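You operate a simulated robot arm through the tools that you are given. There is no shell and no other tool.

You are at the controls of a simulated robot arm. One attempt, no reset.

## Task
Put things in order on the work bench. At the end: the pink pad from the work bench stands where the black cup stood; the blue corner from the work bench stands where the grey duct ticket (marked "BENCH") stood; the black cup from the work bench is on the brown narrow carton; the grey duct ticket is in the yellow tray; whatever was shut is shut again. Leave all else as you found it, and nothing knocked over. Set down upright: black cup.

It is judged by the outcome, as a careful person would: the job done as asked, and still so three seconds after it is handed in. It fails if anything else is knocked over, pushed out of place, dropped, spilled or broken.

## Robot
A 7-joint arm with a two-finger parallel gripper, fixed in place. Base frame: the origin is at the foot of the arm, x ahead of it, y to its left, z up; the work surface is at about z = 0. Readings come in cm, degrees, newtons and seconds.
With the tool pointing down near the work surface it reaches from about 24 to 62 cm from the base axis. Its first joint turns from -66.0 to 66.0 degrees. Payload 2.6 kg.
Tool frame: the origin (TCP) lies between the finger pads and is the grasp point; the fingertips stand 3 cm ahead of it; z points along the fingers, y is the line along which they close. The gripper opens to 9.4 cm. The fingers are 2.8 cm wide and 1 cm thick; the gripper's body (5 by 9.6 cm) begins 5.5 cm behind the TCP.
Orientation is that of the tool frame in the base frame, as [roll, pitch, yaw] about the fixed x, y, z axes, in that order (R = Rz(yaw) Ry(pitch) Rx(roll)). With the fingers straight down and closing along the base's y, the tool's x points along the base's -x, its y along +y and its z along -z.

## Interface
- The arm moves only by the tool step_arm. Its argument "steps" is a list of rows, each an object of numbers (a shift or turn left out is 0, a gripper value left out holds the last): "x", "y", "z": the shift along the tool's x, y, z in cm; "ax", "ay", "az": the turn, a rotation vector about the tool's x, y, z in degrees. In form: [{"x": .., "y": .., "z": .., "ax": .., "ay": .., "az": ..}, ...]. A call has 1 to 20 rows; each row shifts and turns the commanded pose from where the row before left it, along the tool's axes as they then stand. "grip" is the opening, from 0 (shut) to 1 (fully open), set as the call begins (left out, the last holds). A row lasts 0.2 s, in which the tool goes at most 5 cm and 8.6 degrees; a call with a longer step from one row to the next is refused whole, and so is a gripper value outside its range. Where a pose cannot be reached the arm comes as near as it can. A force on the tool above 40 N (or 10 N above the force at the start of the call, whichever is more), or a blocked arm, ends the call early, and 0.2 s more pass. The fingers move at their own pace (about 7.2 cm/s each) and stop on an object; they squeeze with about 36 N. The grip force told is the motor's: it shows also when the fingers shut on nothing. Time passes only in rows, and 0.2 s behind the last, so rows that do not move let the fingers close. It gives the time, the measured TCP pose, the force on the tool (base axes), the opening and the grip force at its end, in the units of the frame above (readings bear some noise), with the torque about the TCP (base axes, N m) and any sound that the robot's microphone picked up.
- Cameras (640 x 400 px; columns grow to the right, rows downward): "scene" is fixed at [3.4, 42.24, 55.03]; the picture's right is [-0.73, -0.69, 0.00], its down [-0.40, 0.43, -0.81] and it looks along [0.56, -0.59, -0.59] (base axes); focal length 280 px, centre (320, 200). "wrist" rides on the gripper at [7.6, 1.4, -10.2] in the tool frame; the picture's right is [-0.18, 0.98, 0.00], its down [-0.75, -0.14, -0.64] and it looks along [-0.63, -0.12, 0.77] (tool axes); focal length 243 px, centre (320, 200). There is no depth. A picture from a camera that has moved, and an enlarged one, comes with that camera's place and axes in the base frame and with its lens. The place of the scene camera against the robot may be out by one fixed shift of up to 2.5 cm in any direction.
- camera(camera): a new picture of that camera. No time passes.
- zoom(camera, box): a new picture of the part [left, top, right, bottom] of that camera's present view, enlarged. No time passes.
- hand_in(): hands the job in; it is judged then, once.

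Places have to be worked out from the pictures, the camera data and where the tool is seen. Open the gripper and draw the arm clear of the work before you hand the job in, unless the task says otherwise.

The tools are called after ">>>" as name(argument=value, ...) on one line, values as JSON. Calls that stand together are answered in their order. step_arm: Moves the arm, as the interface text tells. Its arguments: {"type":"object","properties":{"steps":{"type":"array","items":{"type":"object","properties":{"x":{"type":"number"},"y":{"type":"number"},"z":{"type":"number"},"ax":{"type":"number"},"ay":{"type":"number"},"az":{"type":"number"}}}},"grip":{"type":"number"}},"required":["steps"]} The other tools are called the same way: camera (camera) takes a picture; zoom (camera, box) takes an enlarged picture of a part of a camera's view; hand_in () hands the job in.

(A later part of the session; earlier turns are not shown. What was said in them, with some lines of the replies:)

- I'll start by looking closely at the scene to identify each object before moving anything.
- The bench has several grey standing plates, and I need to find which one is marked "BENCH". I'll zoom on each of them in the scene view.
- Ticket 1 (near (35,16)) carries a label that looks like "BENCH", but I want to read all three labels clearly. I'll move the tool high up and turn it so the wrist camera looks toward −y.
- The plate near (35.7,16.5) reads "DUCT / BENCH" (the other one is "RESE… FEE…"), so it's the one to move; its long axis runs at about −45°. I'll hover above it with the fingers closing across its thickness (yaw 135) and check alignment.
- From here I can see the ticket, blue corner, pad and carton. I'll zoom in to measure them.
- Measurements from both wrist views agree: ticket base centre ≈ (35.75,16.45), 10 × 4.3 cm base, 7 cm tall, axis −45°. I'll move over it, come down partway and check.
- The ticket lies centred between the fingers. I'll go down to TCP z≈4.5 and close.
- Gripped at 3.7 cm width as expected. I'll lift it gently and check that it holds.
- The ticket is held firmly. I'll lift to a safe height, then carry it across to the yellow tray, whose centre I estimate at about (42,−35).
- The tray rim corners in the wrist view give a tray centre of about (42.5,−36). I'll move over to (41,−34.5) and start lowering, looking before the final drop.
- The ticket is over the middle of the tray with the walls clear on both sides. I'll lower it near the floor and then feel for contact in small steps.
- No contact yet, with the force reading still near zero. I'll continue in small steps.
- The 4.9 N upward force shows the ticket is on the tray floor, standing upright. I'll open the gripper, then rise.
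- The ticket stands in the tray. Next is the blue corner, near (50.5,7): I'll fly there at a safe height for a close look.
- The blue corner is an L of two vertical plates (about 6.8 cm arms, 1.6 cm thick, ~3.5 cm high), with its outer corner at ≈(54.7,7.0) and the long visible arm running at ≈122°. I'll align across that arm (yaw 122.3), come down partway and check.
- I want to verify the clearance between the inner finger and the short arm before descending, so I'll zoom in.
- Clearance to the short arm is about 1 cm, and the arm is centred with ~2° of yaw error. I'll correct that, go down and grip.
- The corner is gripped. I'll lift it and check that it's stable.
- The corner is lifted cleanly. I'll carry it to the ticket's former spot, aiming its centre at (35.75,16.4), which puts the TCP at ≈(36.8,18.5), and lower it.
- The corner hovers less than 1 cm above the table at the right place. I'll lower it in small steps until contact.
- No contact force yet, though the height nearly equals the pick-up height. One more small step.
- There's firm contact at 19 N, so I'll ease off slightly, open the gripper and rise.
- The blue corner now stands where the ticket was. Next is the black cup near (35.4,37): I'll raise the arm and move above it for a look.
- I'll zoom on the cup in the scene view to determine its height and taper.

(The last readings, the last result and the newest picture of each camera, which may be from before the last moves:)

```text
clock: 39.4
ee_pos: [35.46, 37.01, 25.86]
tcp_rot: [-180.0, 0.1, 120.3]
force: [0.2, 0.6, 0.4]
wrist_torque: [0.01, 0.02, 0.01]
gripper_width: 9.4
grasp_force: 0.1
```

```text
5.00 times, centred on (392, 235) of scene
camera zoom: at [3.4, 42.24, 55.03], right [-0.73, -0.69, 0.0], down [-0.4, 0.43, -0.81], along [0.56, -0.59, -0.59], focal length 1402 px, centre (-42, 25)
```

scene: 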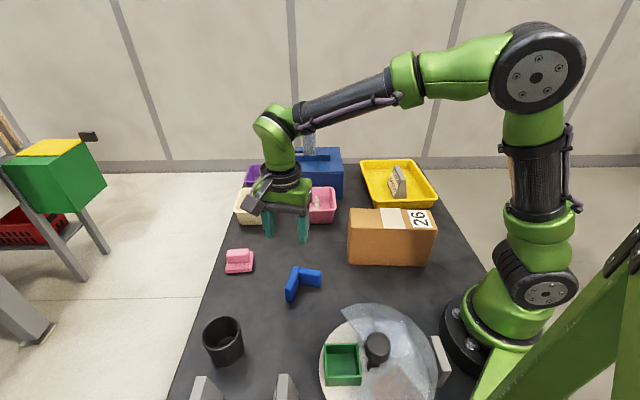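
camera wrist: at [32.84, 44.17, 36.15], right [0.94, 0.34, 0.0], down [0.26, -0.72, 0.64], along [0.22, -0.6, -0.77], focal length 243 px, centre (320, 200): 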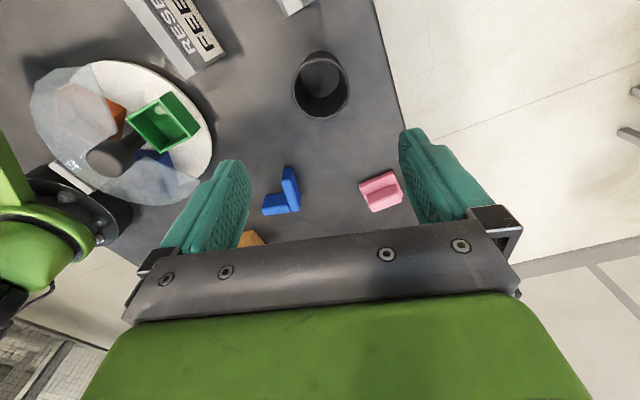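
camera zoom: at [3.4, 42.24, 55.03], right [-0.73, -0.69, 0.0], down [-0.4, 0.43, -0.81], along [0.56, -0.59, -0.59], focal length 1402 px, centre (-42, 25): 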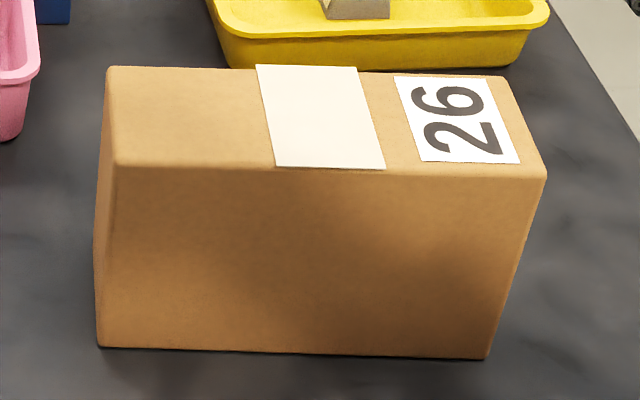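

The cup is ~6.4 cm across the rim and slightly tapered, with its centre at ≈(35.8,36.7). I'll descend partway and recheck alignment.

>>> step_arm(steps=[{"x": -0.45, "y": 0.1, "z": 3}, {"z": 4}, {"z": 3}, {}], grip=1)

>>> camera(camera="wrist")

>>> zoom(camera="scene", box=[160, 230, 300, 400])

```text
clock: 40.4
ee_pos: [35.68, 36.61, 15.84]
tcp_rot: [-180.0, 0.0, 120.4]
force: [0.2, 0.6, 0.6]
wrist_torque: [-0.01, -0.01, 0.05]
gripper_width: 9.4
grasp_force: 0.1
```

```text
taken
camera wrist: at [33.08, 43.88, 26.07], right [0.94, 0.34, 0.0], down [0.26, -0.72, 0.64], along [0.22, -0.6, -0.77], focal length 243 px, centre (320, 200)
```

wrist: 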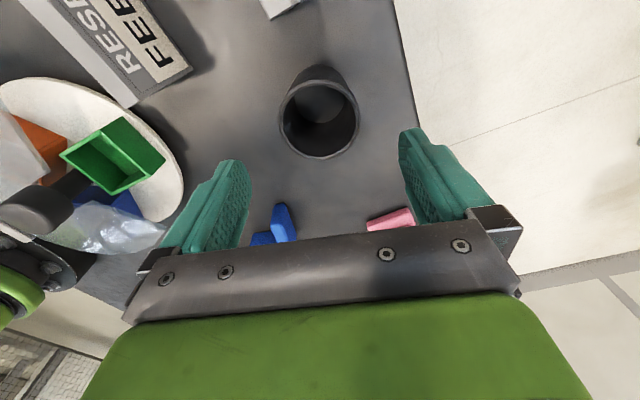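

```text
2.35 times, centred on (230, 315) of scene
camera zoom: at [3.4, 42.24, 55.03], right [-0.73, -0.69, 0.0], down [-0.4, 0.43, -0.81], along [0.56, -0.59, -0.59], focal length 660 px, centre (532, -71)
```

zoom: 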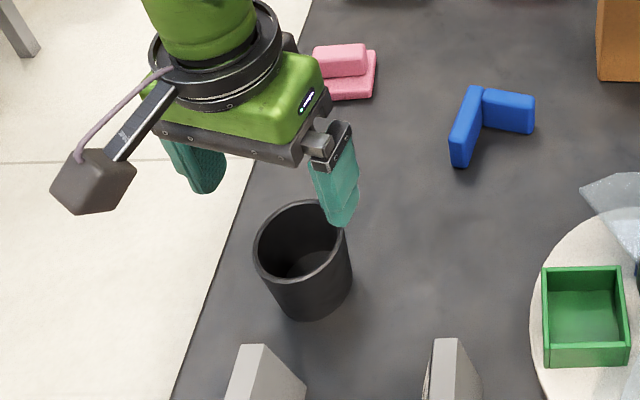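

>>> zoom(camera="wrist", box=[255, 50, 385, 170])

```text
3.33 times, centred on (320, 110) of wrist
camera zoom: at [33.08, 43.88, 26.07], right [0.94, 0.34, 0.0], down [0.26, -0.72, 0.64], along [0.22, -0.6, -0.77], focal length 809 px, centre (320, 500)
```

zoom: 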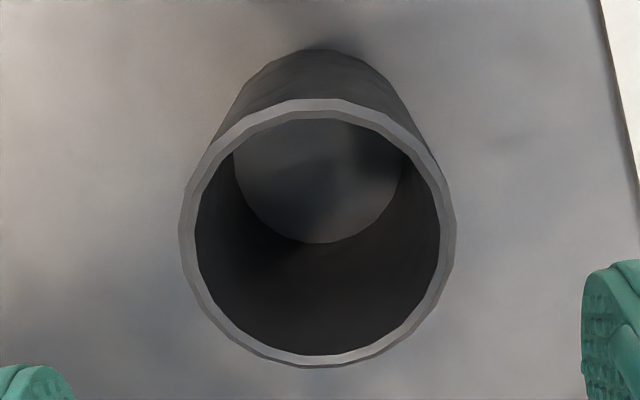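

The cup height comes out ≈7.1 cm and rim diameter ≈6.6 cm, centred at (35.76,36.5), so the gripper is aligned within 2 mm. I'll go down to TCP z≈4.5 and grip.

>>> step_arm(steps=[{"x": -0.15, "z": 3}, {"z": 3}, {"z": 3}, {"z": 2.3}, {}], grip=1)

>>> step_arm(steps=[{}, {}, {}, {}], grip=0)

>>> camera(camera="wrist")

```text
clock: 41.6
ee_pos: [35.71, 36.6, 4.39]
tcp_rot: [-179.9, -0.1, 120.4]
force: [0.5, 0.2, 0.4]
wrist_torque: [-0.01, 0.01, 0.0]
gripper_width: 9.4
grasp_force: 0.0
```

```text
clock: 42.6
ee_pos: [35.8, 36.53, 4.45]
tcp_rot: [180.0, 0.0, 120.4]
force: [-0.2, 0.3, -0.4]
wrist_torque: [0.03, 0.02, -0.02]
gripper_width: 6.72
grasp_force: 35.6
```

```text
taken
camera wrist: at [33.13, 43.79, 14.76], right [0.94, 0.34, 0.0], down [0.26, -0.72, 0.64], along [0.22, -0.6, -0.77], focal length 243 px, centre (320, 200)
```

wrist: 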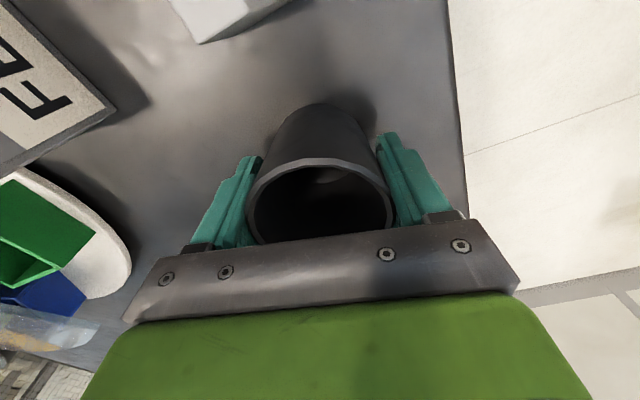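

The cup is gripped at its full diameter. I'll lift it straight up, checking on the way.

>>> step_arm(steps=[{"z": -1}, {"z": -2}, {"z": -3}, {"z": -3}, {"z": -3}, {"z": -3}, {"z": -3}, {"z": -3}, {"z": -3}, {}])

>>> camera(camera="wrist")

>>> camera(camera="scene")

```text
clock: 44.8
ee_pos: [35.65, 36.56, 28.57]
tcp_rot: [-179.9, 0.0, 120.4]
force: [-0.3, -0.7, -1.5]
wrist_torque: [-0.02, -0.01, 0.01]
gripper_width: 6.7
grasp_force: 35.7
```

```text
taken
camera wrist: at [33.05, 43.78, 38.81], right [0.94, 0.34, 0.0], down [0.26, -0.72, 0.64], along [0.22, -0.6, -0.77], focal length 243 px, centre (320, 200)
```

wrist: 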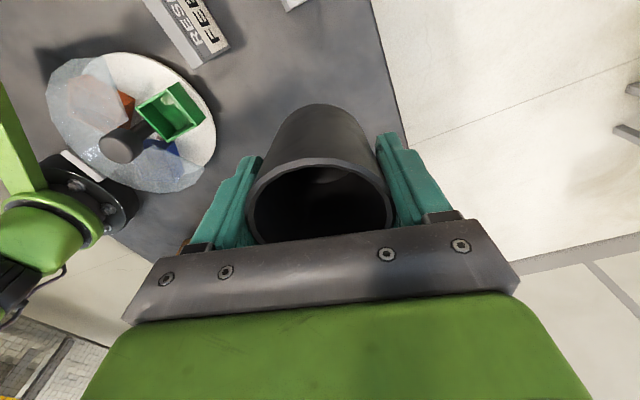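

```text
taken
```

scene: 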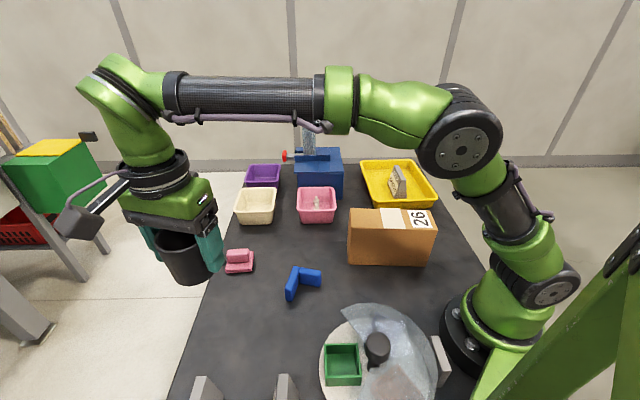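

The cup is held upright. I'll carry it at this height towards the carton top (about (29.5,−4)).

>>> step_arm(steps=[{"x": -1.13, "y": -0.92}, {"x": -2.27, "y": -1.846}, {"x": -2.27, "y": -1.846}, {"x": -2.27, "y": -1.846}, {"x": -2.27, "y": -1.846}, {"x": -2.27, "y": -1.846}, {"x": -2.27, "y": -1.846}, {"x": -2.27, "y": -1.846}, {"x": -2.27, "y": -1.846}, {"x": -2.27, "y": -1.846}, {"x": -2.27, "y": -1.846}, {"x": -2.27, "y": -1.846}, {"x": -2.27, "y": -1.846}, {"x": -2.27, "y": -1.846}, {"x": -1.13, "y": -0.92}, {}])

>>> camera(camera="wrist")

>>> camera(camera="scene")

```text
clock: 48.2
ee_pos: [29.41, -4.1, 28.56]
tcp_rot: [179.9, 0.0, 120.5]
force: [0.6, 0.6, -1.2]
wrist_torque: [-0.04, 0.0, -0.01]
gripper_width: 6.73
grasp_force: 35.8
```

```text
taken
camera wrist: at [26.83, 3.14, 38.82], right [0.94, 0.34, 0.0], down [0.26, -0.72, 0.64], along [0.22, -0.6, -0.77], focal length 243 px, centre (320, 200)
```

wrist: 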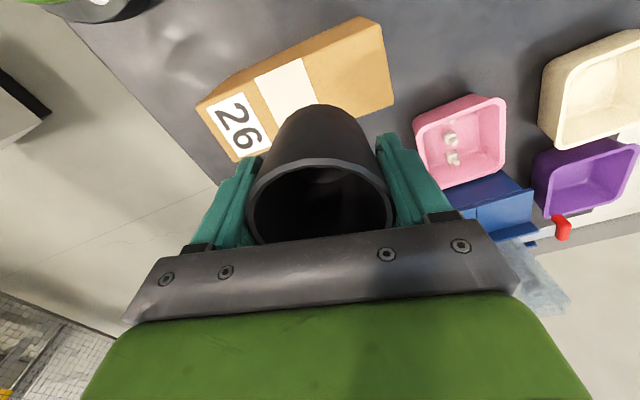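

```text
taken
```

scene: 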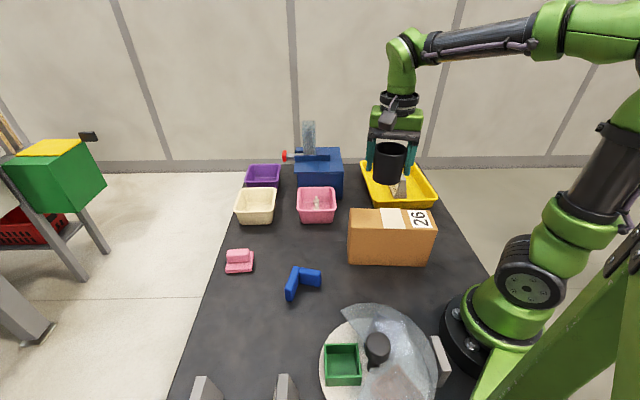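

>>> zoom(camera="wrist", box=[190, 5, 410, 170])

```text
2.42 times, centred on (300, 88) of wrist
camera zoom: at [26.83, 3.14, 38.82], right [0.94, 0.34, 0.0], down [0.26, -0.72, 0.64], along [0.22, -0.6, -0.77], focal length 588 px, centre (368, 473)
```

zoom: 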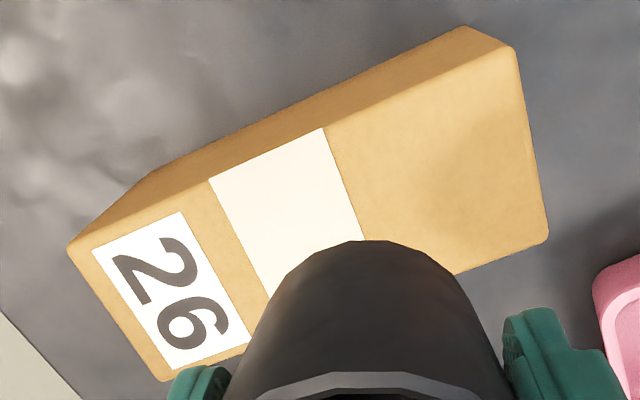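

The carton's top corners in this view give a 19.7 × 7.1 cm top, about 12.8–13 cm high, and the cup sits right on its centre line. I'll lower to just above and re-check.

>>> step_arm(steps=[{"z": 3}, {"z": 3}, {"z": 2.5}, {}])

>>> camera(camera="wrist")

>>> zoom(camera="scene", box=[330, 120, 460, 275])

```text
clock: 49.2
ee_pos: [29.51, -4.34, 20.1]
tcp_rot: [-179.9, -0.1, 120.4]
force: [0.2, -0.2, -0.3]
wrist_torque: [0.0, -0.01, -0.04]
gripper_width: 6.73
grasp_force: 35.9
```

```text
taken
camera wrist: at [26.92, 3.11, 30.26], right [0.94, 0.34, 0.0], down [0.26, -0.72, 0.64], along [0.22, -0.6, -0.77], focal length 243 px, centre (320, 200)
```

wrist: 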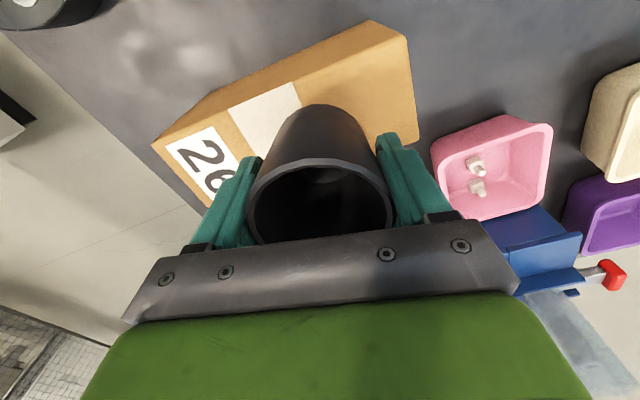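

```text
2.58 times, centred on (395, 198) of scene
camera zoom: at [3.4, 42.24, 55.03], right [-0.73, -0.69, 0.0], down [-0.4, 0.43, -0.81], along [0.56, -0.59, -0.59], focal length 723 px, centre (126, 206)
```

zoom: 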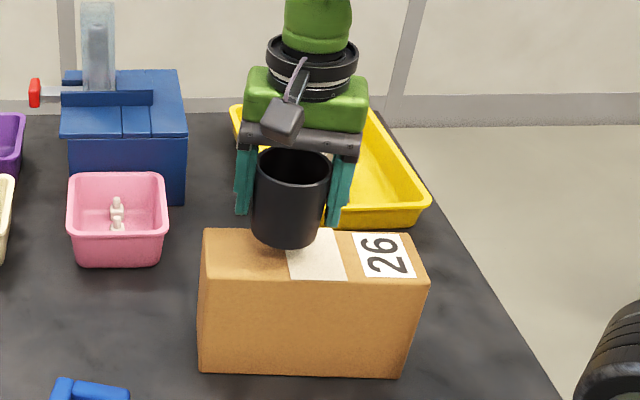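

Alignment is still good; I'll nudge 1.5 mm toward the centre line and lower to near contact, then feel in small steps.

>>> step_arm(steps=[{"x": 0.15, "z": 1}, {"z": 0.8}, {"z": 0.3}, {}])

>>> step_arm(steps=[{"z": 0.2}, {}])

```text
clock: 50.2
ee_pos: [29.49, -3.91, 18.01]
tcp_rot: [180.0, 0.0, 120.4]
force: [0.1, -0.7, -0.6]
wrist_torque: [0.0, 0.0, 0.0]
gripper_width: 6.72
grasp_force: 36.1
```

```text
clock: 50.8
ee_pos: [29.35, -3.77, 17.74]
tcp_rot: [180.0, 0.0, 120.5]
force: [0.3, -0.2, -0.2]
wrist_torque: [0.02, -0.01, -0.05]
gripper_width: 6.72
grasp_force: 36.2
```

>>> step_arm(steps=[{"z": 0.15}, {}])

>>> step_arm(steps=[{"z": 0.15}, {}])

>>> zoom(camera="scene", box=[330, 150, 460, 275])

```text
clock: 51.4
ee_pos: [29.28, -3.87, 17.49]
tcp_rot: [179.9, 0.0, 120.5]
force: [-0.5, 0.1, -0.3]
wrist_torque: [-0.01, 0.02, 0.0]
gripper_width: 6.72
grasp_force: 35.8
```

```text
clock: 52.0
ee_pos: [29.47, -3.83, 17.56]
tcp_rot: [180.0, 0.0, 120.3]
force: [-4.1, -0.1, 12.2]
wrist_torque: [-0.04, 0.38, -0.02]
gripper_width: 6.71
grasp_force: 36.3
```

```text
3.20 times, centred on (395, 212) of scene
camera zoom: at [3.4, 42.24, 55.03], right [-0.73, -0.69, 0.0], down [-0.4, 0.43, -0.81], along [0.56, -0.59, -0.59], focal length 897 px, centre (80, 160)
```

zoom: 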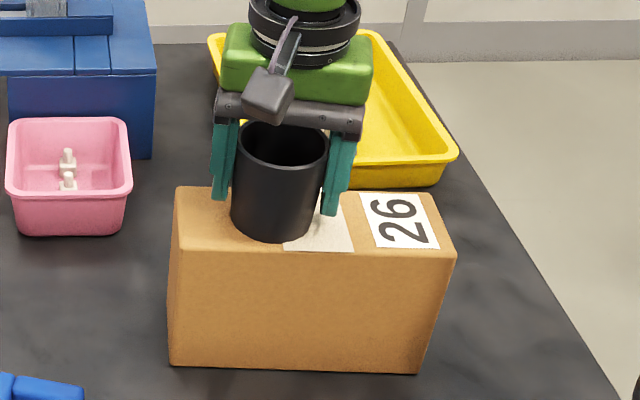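

There's 12 N contact, so the cup is on the carton top. I'll ease off a touch and release.

>>> step_arm(steps=[{"z": -0.07}, {}])

>>> step_arm(steps=[{}, {}, {}], grip=1)

>>> camera(camera="wrist")

>>> zoom(camera="scene", box=[330, 150, 460, 275])

```text
clock: 52.6
ee_pos: [29.39, -3.86, 17.47]
tcp_rot: [-179.8, 0.0, 120.4]
force: [0.3, 0.1, -1.1]
wrist_torque: [0.01, 0.02, 0.05]
gripper_width: 6.7
grasp_force: 36.0
```

```text
clock: 53.4
ee_pos: [29.31, -3.9, 17.39]
tcp_rot: [180.0, 0.1, 120.4]
force: [0.3, -0.2, -0.5]
wrist_torque: [-0.02, 0.01, 0.0]
gripper_width: 9.4
grasp_force: 0.1
```

```text
taken
camera wrist: at [26.72, 3.38, 27.77], right [0.94, 0.34, 0.0], down [0.26, -0.72, 0.64], along [0.22, -0.6, -0.77], focal length 243 px, centre (320, 200)
```

wrist: 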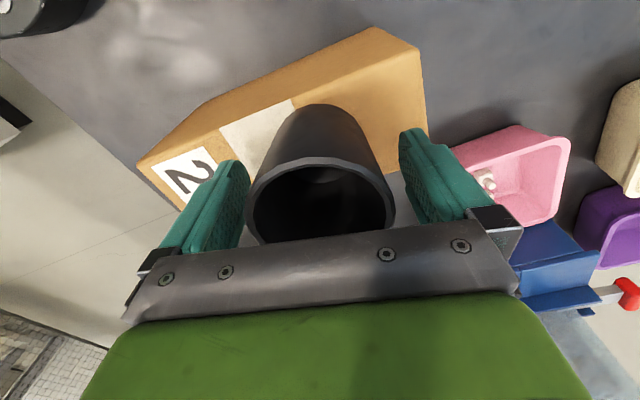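

```text
3.20 times, centred on (395, 212) of scene
camera zoom: at [3.4, 42.24, 55.03], right [-0.73, -0.69, 0.0], down [-0.4, 0.43, -0.81], along [0.56, -0.59, -0.59], focal length 897 px, centre (80, 160)
```

zoom: 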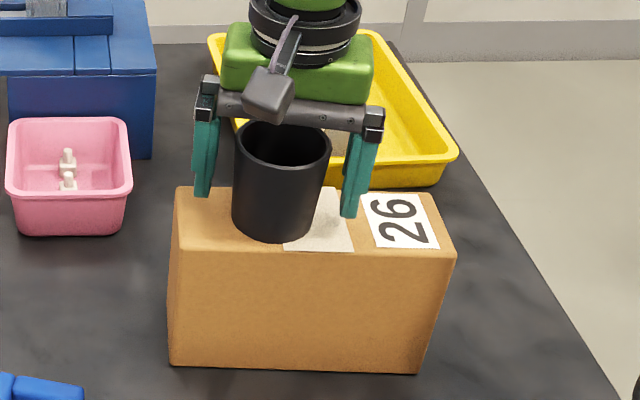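

The cup stands upright on the carton with the fingers clear. I'll raise straight up and check.

>>> step_arm(steps=[{"z": -1}, {"z": -2}, {"z": -3}, {"z": -3}, {"z": -3}, {}])

>>> camera(camera="wrist")

>>> camera(camera="scene")

```text
clock: 54.8
ee_pos: [29.51, -3.9, 29.63]
tcp_rot: [-179.9, -0.1, 120.4]
force: [-0.7, -0.2, 0.6]
wrist_torque: [0.02, -0.02, -0.02]
gripper_width: 9.43
grasp_force: 0.1
```

```text
taken
camera wrist: at [26.86, 3.45, 39.87], right [0.94, 0.34, 0.0], down [0.26, -0.72, 0.64], along [0.22, -0.6, -0.77], focal length 243 px, centre (320, 200)
```

wrist: 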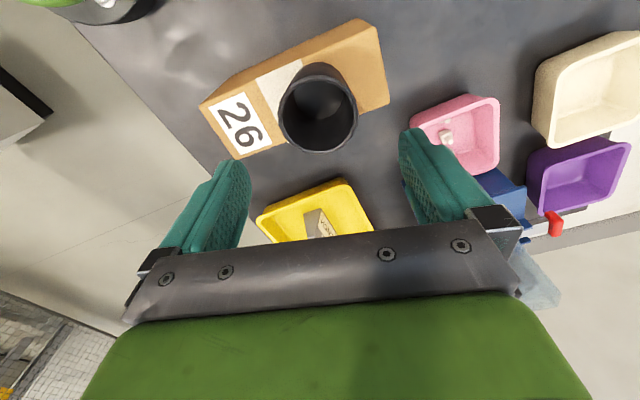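

```text
taken
```

scene: 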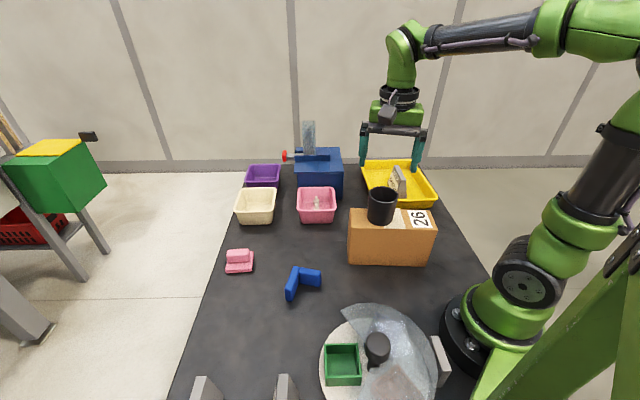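

The cup is standing on the carton. Now the pink pad near (52,22): I'll fly there for a close look.

>>> step_arm(steps=[{"x": 0.55, "y": 1.63}, {"x": 1.1, "y": 3.26}, {"x": 1.1, "y": 3.26}, {"x": 1.1, "y": 3.26}, {"x": 1.1, "y": 3.26}, {"x": 1.1, "y": 3.26}, {"x": 1.1, "y": 3.26}, {"x": 1.1, "y": 3.26}, {"x": 1.1, "y": 3.26}, {"x": 1.1, "y": 3.26}, {"x": 0.55, "y": 1.63}, {"z": 4}, {"z": 4}, {}], grip=1)

>>> camera(camera="wrist")

```text
clock: 57.8
ee_pos: [51.27, 22.35, 20.98]
tcp_rot: [-180.0, 0.1, 120.4]
force: [0.1, 0.3, -0.9]
wrist_torque: [0.03, 0.0, -0.04]
gripper_width: 9.39
grasp_force: 0.1
out of reach, approached as far as the arm can: row 11
```

```text
taken
camera wrist: at [48.66, 29.62, 31.26], right [0.94, 0.34, 0.0], down [0.26, -0.72, 0.64], along [0.22, -0.6, -0.77], focal length 243 px, centre (320, 200)
```

wrist: 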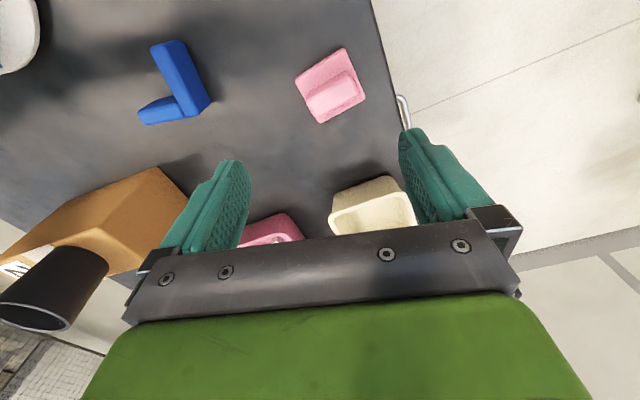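

>>> zoom(camera="wrist", box=[275, 30, 385, 135])

>>> zoom(camera="scene", box=[210, 235, 270, 285])

```text
3.81 times, centred on (330, 82) of wrist
camera zoom: at [48.66, 29.62, 31.26], right [0.94, 0.34, 0.0], down [0.26, -0.72, 0.64], along [0.22, -0.6, -0.77], focal length 924 px, centre (282, 648)
```

zoom: 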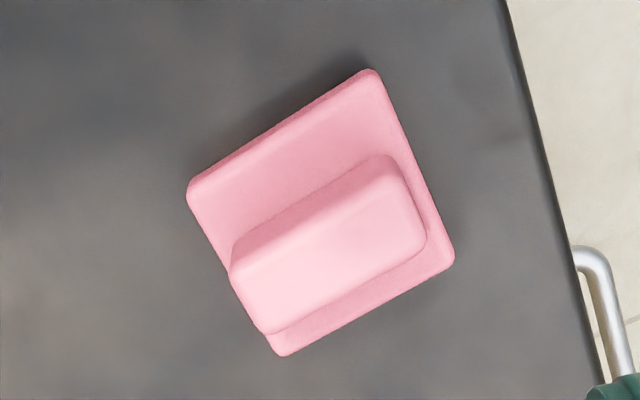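

```text
8.00 times, centred on (240, 260) of scene
camera zoom: at [3.4, 42.24, 55.03], right [-0.73, -0.69, 0.0], down [-0.4, 0.43, -0.81], along [0.56, -0.59, -0.59], focal length 2242 px, centre (960, -280)
```

zoom: 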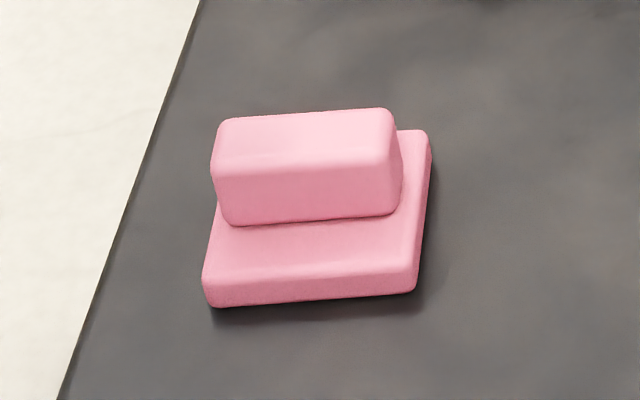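

The pad is a ~6 × 5.7 cm plate with a ~5.5 × 2.2 cm block on top, centred at ≈(52.7,22.2), total height ≈3.4 cm. I'll grip the block across its short side, so I'll lower a bit and turn to yaw ≈230.

>>> step_arm(steps=[{"z": 3.5}, {"z": 3.5}, {"az": -8.43}, {"az": -8.43}, {"az": -8.43}, {"az": -8.43}, {"az": -8.43}, {"az": -8.43}, {"az": -8.43}, {"az": -8.43}, {"az": -8.43}, {"az": -8.43}, {"az": -8.43}, {"az": -8.43}, {"az": -8.43}, {}], grip=0.7)

>>> camera(camera="wrist")

```text
clock: 61.2
ee_pos: [51.04, 22.35, 13.94]
tcp_rot: [180.0, 0.0, -129.9]
force: [-0.2, 0.3, -0.2]
wrist_torque: [-0.02, 0.0, -0.01]
gripper_width: 6.58
grasp_force: 0.1
```

```text
taken
camera wrist: at [45.13, 17.29, 24.3], right [-0.64, 0.77, 0.0], down [0.59, 0.49, 0.64], along [0.5, 0.41, -0.77], focal length 243 px, centre (320, 200)
```

wrist: 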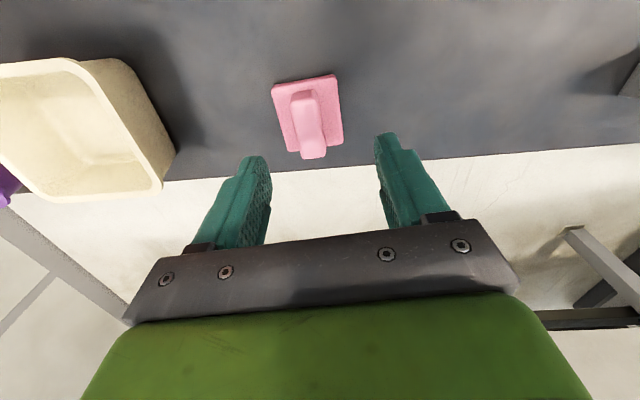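

>>> zoom(camera="wrist", box=[260, 60, 360, 170])

```text
3.64 times, centred on (310, 115) of wrist
camera zoom: at [45.13, 17.29, 24.3], right [-0.64, 0.77, 0.0], down [0.59, 0.49, 0.64], along [0.5, 0.41, -0.77], focal length 882 px, centre (356, 509)
```

zoom: 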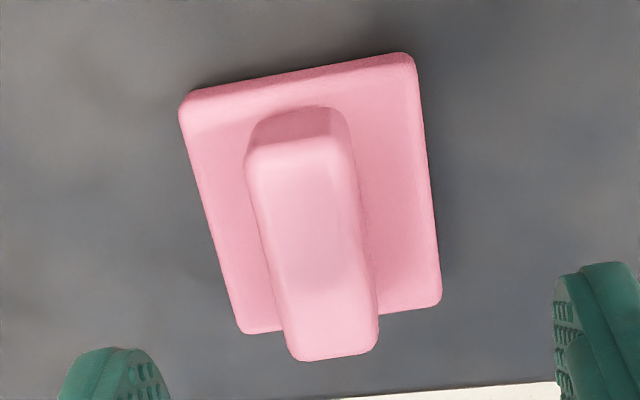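

In this view the block centre is at tool offset (−1.2,−1.2), rotated by ~2.4°. I'll correct for that, descend partway and check again.

>>> step_arm(steps=[{"x": -1.22, "y": -1.22}, {"az": 2.4}, {"z": 2.5}, {"z": 2.5}, {}], grip=0.7)

>>> camera(camera="wrist")

>>> zoom(camera="scene", box=[190, 190, 300, 290])

```text
clock: 62.4
ee_pos: [52.67, 22.56, 9.05]
tcp_rot: [-180.0, 0.0, -132.5]
force: [-0.2, 0.6, -0.1]
wrist_torque: [0.0, 0.01, 0.04]
gripper_width: 6.54
grasp_force: 0.0
```

```text
taken
camera wrist: at [46.57, 17.75, 19.34], right [-0.6, 0.8, 0.0], down [0.61, 0.46, 0.64], along [0.51, 0.39, -0.77], focal length 243 px, centre (320, 200)
```

wrist: 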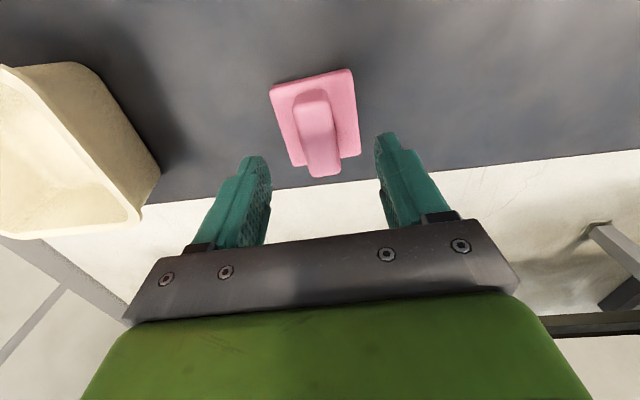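

```text
4.00 times, centred on (245, 240) of scene
camera zoom: at [3.4, 42.24, 55.03], right [-0.73, -0.69, 0.0], down [-0.4, 0.43, -0.81], along [0.56, -0.59, -0.59], focal length 1121 px, centre (620, 40)
```

zoom: 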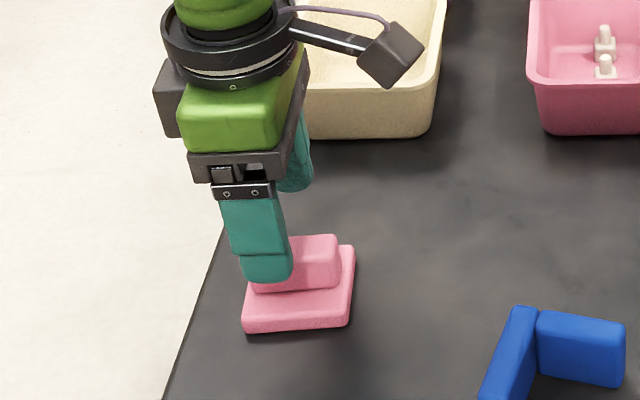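

The block's centre line now matches the tool axis. I'll go down to TCP z≈4.6 (fingertips just above the plate) and grip.

>>> step_arm(steps=[{"z": 2}, {"z": 1.5}, {"z": 0.9}, {}], grip=0.7)

>>> camera(camera="wrist")

>>> zoom(camera="scene", box=[200, 220, 280, 290])

```text
clock: 63.4
ee_pos: [52.85, 22.5, 4.68]
tcp_rot: [180.0, -0.1, -132.4]
force: [-0.2, -1.0, 0.5]
wrist_torque: [0.02, 0.0, -0.01]
gripper_width: 6.6
grasp_force: 0.0
```

```text
taken
camera wrist: at [46.64, 17.8, 14.92], right [-0.6, 0.8, 0.0], down [0.61, 0.46, 0.64], along [0.51, 0.39, -0.77], focal length 243 px, centre (320, 200)
```

wrist: 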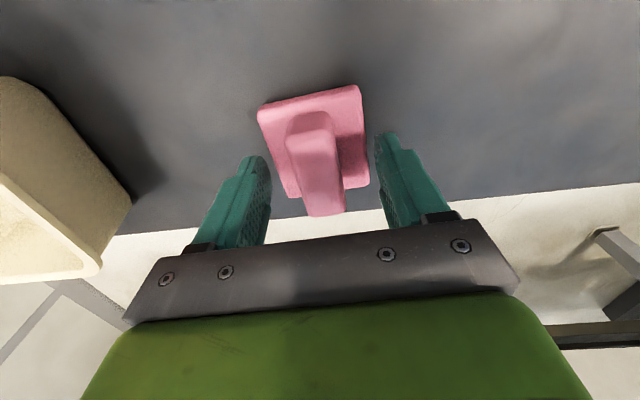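

```text
5.71 times, centred on (240, 255) of scene
camera zoom: at [3.4, 42.24, 55.03], right [-0.73, -0.69, 0.0], down [-0.4, 0.43, -0.81], along [0.56, -0.59, -0.59], focal length 1602 px, centre (777, -114)
```

zoom: 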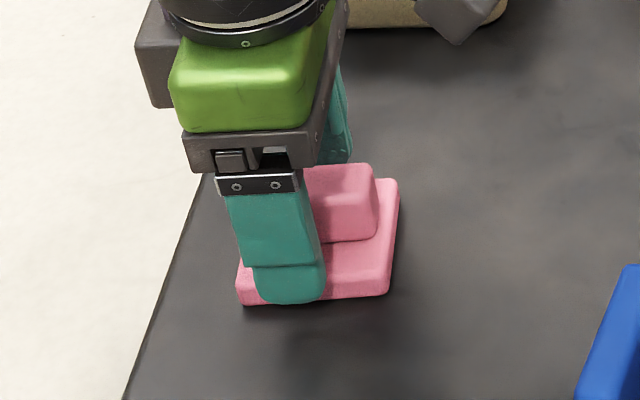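

The fingertips sit at z≈1.7, above the plate and either side of the block, so I'll close the gripper.

>>> step_arm(steps=[{}, {}, {}, {}, {}], grip=0)

>>> camera(camera="wrist")

>>> zoom(camera="scene", box=[200, 220, 280, 290])

```text
clock: 64.6
ee_pos: [52.87, 22.35, 4.76]
tcp_rot: [-180.0, 0.1, -132.4]
force: [0.0, -1.4, 0.9]
wrist_torque: [-0.03, 0.03, 0.0]
gripper_width: 2.76
grasp_force: 36.3
```

```text
taken
camera wrist: at [46.64, 17.8, 14.95], right [-0.6, 0.8, 0.0], down [0.61, 0.46, 0.64], along [0.51, 0.39, -0.77], focal length 243 px, centre (320, 200)
```

wrist: 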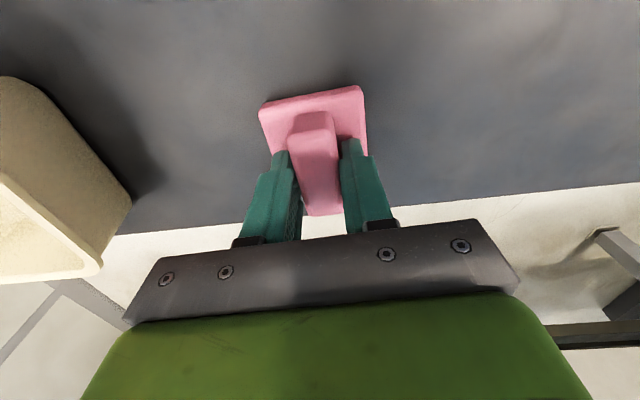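

```text
5.71 times, centred on (240, 255) of scene
camera zoom: at [3.4, 42.24, 55.03], right [-0.73, -0.69, 0.0], down [-0.4, 0.43, -0.81], along [0.56, -0.59, -0.59], focal length 1602 px, centre (777, -114)
```

zoom: 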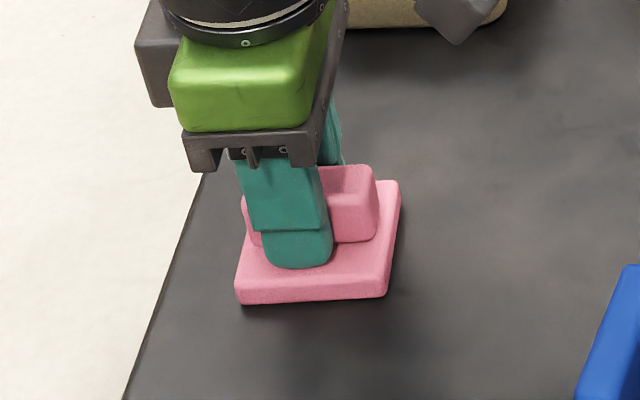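

The pad is gripped at 2.8 cm. I'll lift it and carry it to the cup's former spot at (35.76,36.5).

>>> step_arm(steps=[{"z": -1}, {"z": -2}, {"z": -3}, {"z": -3}, {"x": 0.1, "y": 1.58}, {"x": 0.19, "y": 3.156}, {"x": 0.19, "y": 3.156}, {"x": 0.19, "y": 3.156}, {"x": 0.19, "y": 3.156}, {"x": 0.19, "y": 3.156}, {"x": 0.19, "y": 3.156}, {"x": 0.1, "y": 1.57}, {}])

>>> camera(camera="wrist")

>>> camera(camera="scene")

```text
clock: 67.4
ee_pos: [35.78, 36.34, 13.47]
tcp_rot: [-179.9, 0.1, -132.4]
force: [0.2, -0.5, -0.7]
wrist_torque: [-0.01, -0.04, -0.01]
gripper_width: 2.73
grasp_force: 36.0
```

```text
taken
camera wrist: at [29.48, 31.67, 23.93], right [-0.6, 0.8, 0.0], down [0.61, 0.46, 0.64], along [0.51, 0.39, -0.77], focal length 243 px, centre (320, 200)
```

wrist: 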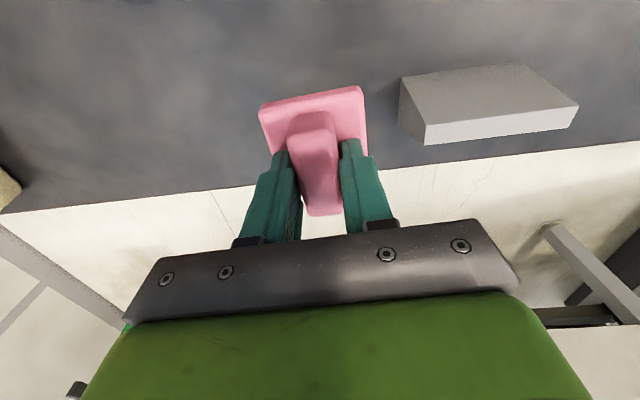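

```text
taken
```

scene: 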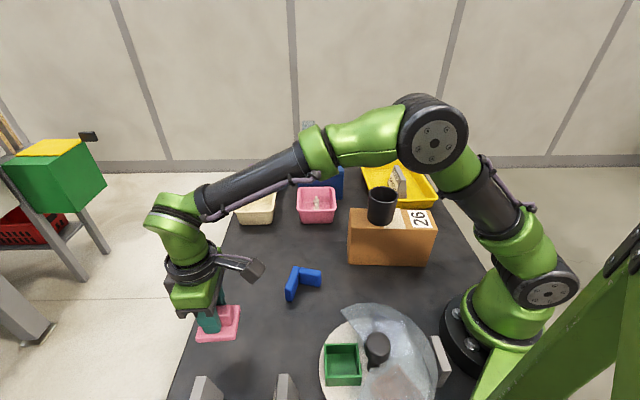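

The pad is over the old cup spot with ~4 cm clearance to the nearby grey plate. I'll lower it close, then feel for contact.

>>> step_arm(steps=[{"z": 3}, {"z": 3}, {"z": 2.2}, {}])

>>> step_arm(steps=[{"z": 0.2}, {"z": 0.2}, {}])

```text
clock: 68.4
ee_pos: [35.73, 36.42, 5.5]
tcp_rot: [180.0, 0.0, -132.4]
force: [-0.4, 0.0, -1.0]
wrist_torque: [0.01, -0.02, -0.01]
gripper_width: 2.76
grasp_force: 36.0
```

```text
clock: 69.2
ee_pos: [35.66, 36.33, 4.95]
tcp_rot: [179.9, 0.0, -132.3]
force: [-0.5, 0.6, -1.0]
wrist_torque: [-0.03, -0.01, 0.03]
gripper_width: 2.75
grasp_force: 36.4
```

>>> step_arm(steps=[{"z": 0.15}, {}])

>>> step_arm(steps=[{"z": 0.12}, {}])

```text
clock: 69.8
ee_pos: [35.65, 36.42, 4.86]
tcp_rot: [180.0, 0.0, -132.4]
force: [0.5, 0.4, -0.6]
wrist_torque: [0.03, 0.0, 0.02]
gripper_width: 2.74
grasp_force: 35.5
```

```text
clock: 70.4
ee_pos: [35.66, 36.34, 4.69]
tcp_rot: [179.9, -0.1, -132.3]
force: [0.6, -0.6, -0.6]
wrist_torque: [-0.01, 0.0, -0.01]
gripper_width: 2.77
grasp_force: 35.9
```

No contact force yet, so I'll keep stepping down gently.

>>> step_arm(steps=[{"z": 0.1}, {}])

>>> zoom(camera="scene", box=[170, 290, 270, 370])

```text
clock: 71.0
ee_pos: [35.6, 36.41, 4.66]
tcp_rot: [-180.0, 0.0, -132.5]
force: [-0.3, -0.5, -0.2]
wrist_torque: [0.02, -0.03, 0.01]
gripper_width: 2.73
grasp_force: 36.5
```

```text
5.00 times, centred on (220, 330) of scene
camera zoom: at [3.4, 42.24, 55.03], right [-0.73, -0.69, 0.0], down [-0.4, 0.43, -0.81], along [0.56, -0.59, -0.59], focal length 1402 px, centre (820, -450)
```

zoom: 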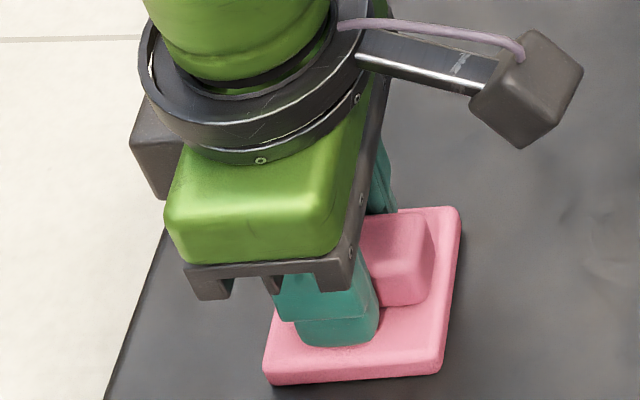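

>>> step_arm(steps=[{"z": 0.1}, {}])

>>> step_arm(steps=[{}, {}])

```text
clock: 71.6
ee_pos: [35.71, 36.34, 4.62]
tcp_rot: [180.0, 0.0, -132.4]
force: [-3.5, -5.2, 8.7]
wrist_torque: [-0.16, 0.18, 0.01]
gripper_width: 2.75
grasp_force: 35.9
```

```text
clock: 72.2
ee_pos: [35.63, 36.34, 4.68]
tcp_rot: [-180.0, 0.1, -132.5]
force: [-2.7, -4.9, 12.4]
wrist_torque: [-0.14, 0.14, -0.02]
gripper_width: 2.75
grasp_force: 36.1
```

The pad is in contact with the table (~10 N). I'll open the fingers just enough and rise.

>>> step_arm(steps=[{}, {}, {}], grip=0.5)

>>> step_arm(steps=[{"z": -1}, {"z": -2}, {"z": -3}, {"z": -4}, {"z": -4}, {"z": -4}, {}])

>>> camera(camera="wrist")

>>> camera(camera="scene")

```text
clock: 73.0
ee_pos: [35.61, 36.36, 4.58]
tcp_rot: [-180.0, 0.0, -132.4]
force: [-0.2, 2.3, 2.1]
wrist_torque: [0.14, -0.01, 0.03]
gripper_width: 4.61
grasp_force: 0.2
```

```text
clock: 74.6
ee_pos: [35.79, 36.33, 22.96]
tcp_rot: [179.9, 0.0, -132.3]
force: [0.4, 1.3, -0.1]
wrist_torque: [0.0, -0.06, -0.03]
gripper_width: 4.73
grasp_force: 0.0
```

```text
taken
camera wrist: at [29.52, 31.58, 33.13], right [-0.6, 0.8, 0.0], down [0.61, 0.46, 0.64], along [0.51, 0.39, -0.77], focal length 243 px, centre (320, 200)
```

wrist: 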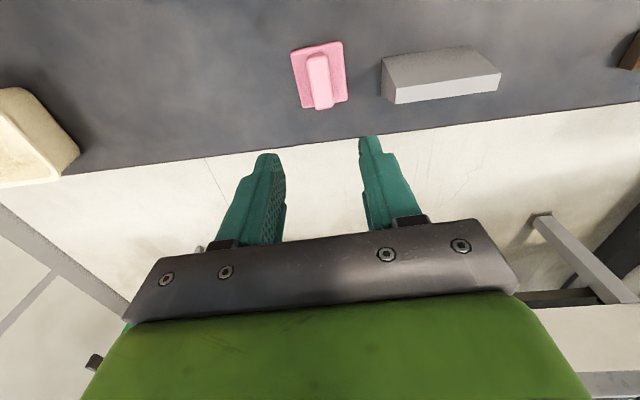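

```text
taken
```

scene: 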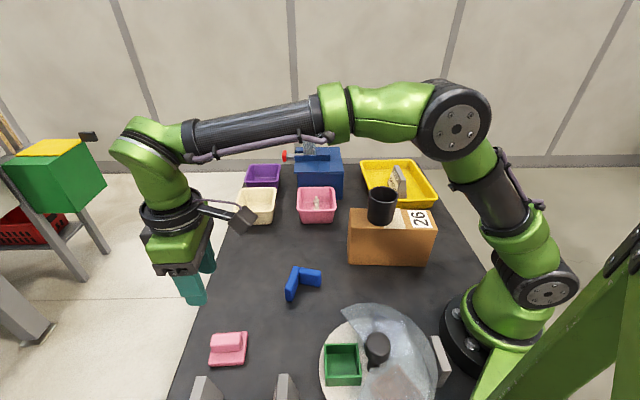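

All four items appear in place. I'll zoom in to verify the pad's position against the cup's old spot, and inspect the rest of the bench.

>>> zoom(camera="wrist", box=[270, 25, 370, 125])

>>> zoom(camera="scene", box=[180, 240, 360, 400])

>>> zoom(camera="scene", box=[230, 130, 450, 280])

```text
4.00 times, centred on (320, 75) of wrist
camera zoom: at [29.52, 31.58, 33.13], right [-0.6, 0.8, 0.0], down [0.61, 0.46, 0.64], along [0.51, 0.39, -0.77], focal length 970 px, centre (320, 700)
```

zoom: 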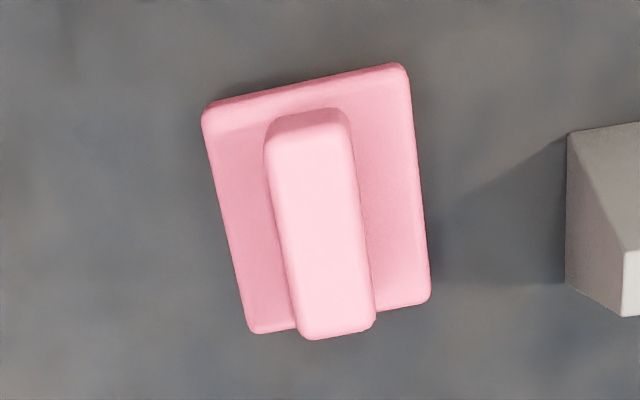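

```text
2.50 times, centred on (270, 320) of scene
camera zoom: at [3.4, 42.24, 55.03], right [-0.73, -0.69, 0.0], down [-0.4, 0.43, -0.81], along [0.56, -0.59, -0.59], focal length 701 px, centre (445, -100)
```

zoom: 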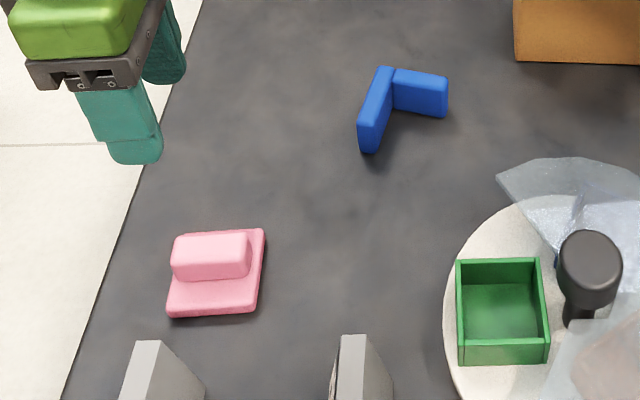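

```text
2.67 times, centred on (340, 205) of scene
camera zoom: at [3.4, 42.24, 55.03], right [-0.73, -0.69, 0.0], down [-0.4, 0.43, -0.81], along [0.56, -0.59, -0.59], focal length 748 px, centre (267, 187)
```

zoom: 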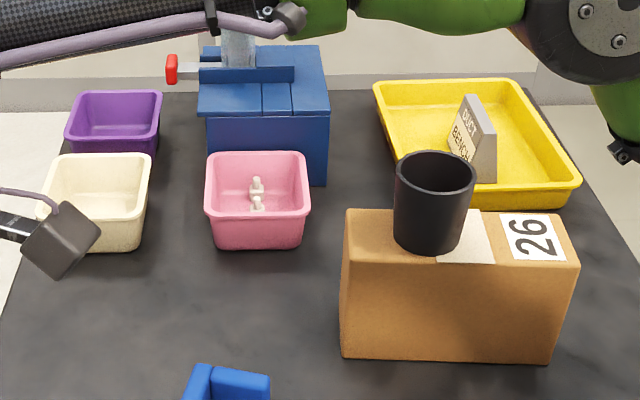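

The pad's centre measures ≈(35.6,36.25), within 3 mm of the cup's old spot, and everything else looks untouched and nothing was opened. I'll open the gripper fully and draw the arm up and clear.

>>> step_arm(steps=[{"z": -3.5}, {"z": -3.5}, {"z": -3}, {"x": 2.0, "y": -2.88}, {"x": 2.0, "y": -2.88}, {"x": 2.0, "y": -2.88}, {"x": 2.0, "y": -2.88}, {"x": 2.0, "y": -2.88}, {"x": 2.0, "y": -2.88}, {}, {}], grip=1)

>>> camera(camera="scene")

>>> camera(camera="wrist")

```text
clock: 77.0
ee_pos: [40.47, 15.72, 32.43]
tcp_rot: [180.0, -0.1, -132.4]
force: [0.2, 0.3, -0.1]
wrist_torque: [0.01, 0.01, 0.01]
gripper_width: 9.4
grasp_force: 0.1
```

```text
taken
```

scene: 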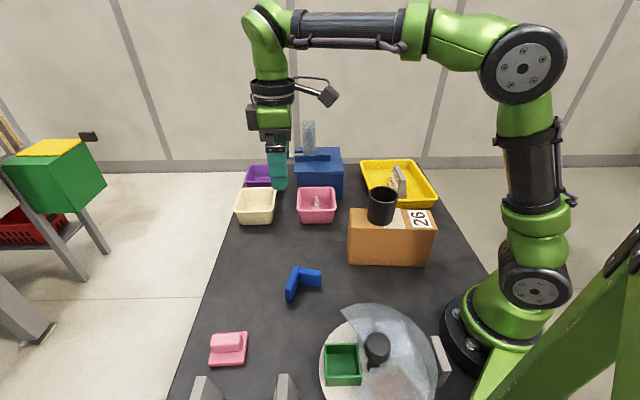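

```text
taken
camera wrist: at [34.17, 11.09, 42.71], right [-0.6, 0.8, 0.0], down [0.61, 0.46, 0.64], along [0.51, 0.39, -0.77], focal length 243 px, centre (320, 200)
```

wrist: 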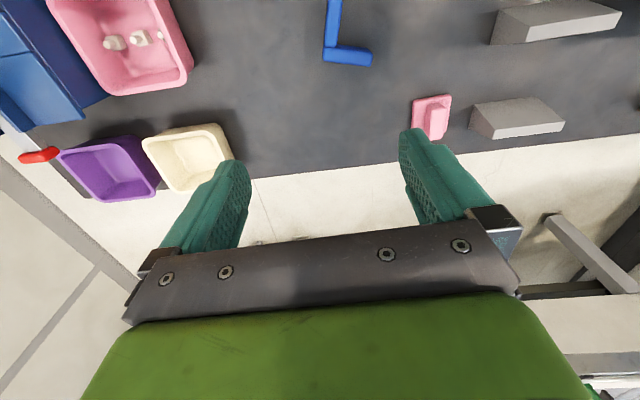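

Final views show the ticket in the yellow tray, the blue corner at the ticket's old spot, the cup upright on the carton and the pad at the cup's old spot. Nothing else has moved, the gripper is open and the arm is clear, so I'm handing in.

>>> hand_in()

```text
The job is handed in.
```

I finished all four moves and handed the job in. The last pictures showed everything in place and nothing knocked over, but no result has come back yet.

- **Grey duct ticket ("BENCH"):** it stands upright in the yellow tray. I read the label first; another grey plate nearby is marked differently.
- **Blue corner:** it stands where the ticket stood, with its centre within a few millimetres of that spot.
- **Black cup:** it is upright on the brown carton, on its centre line but about 3 cm off the middle lengthwise.
- **Pink pad:** it sits where the cup stood, about 3 mm off.

I opened nothing, so there was nothing to shut again. The gripper is open and the arm is clear of the work.
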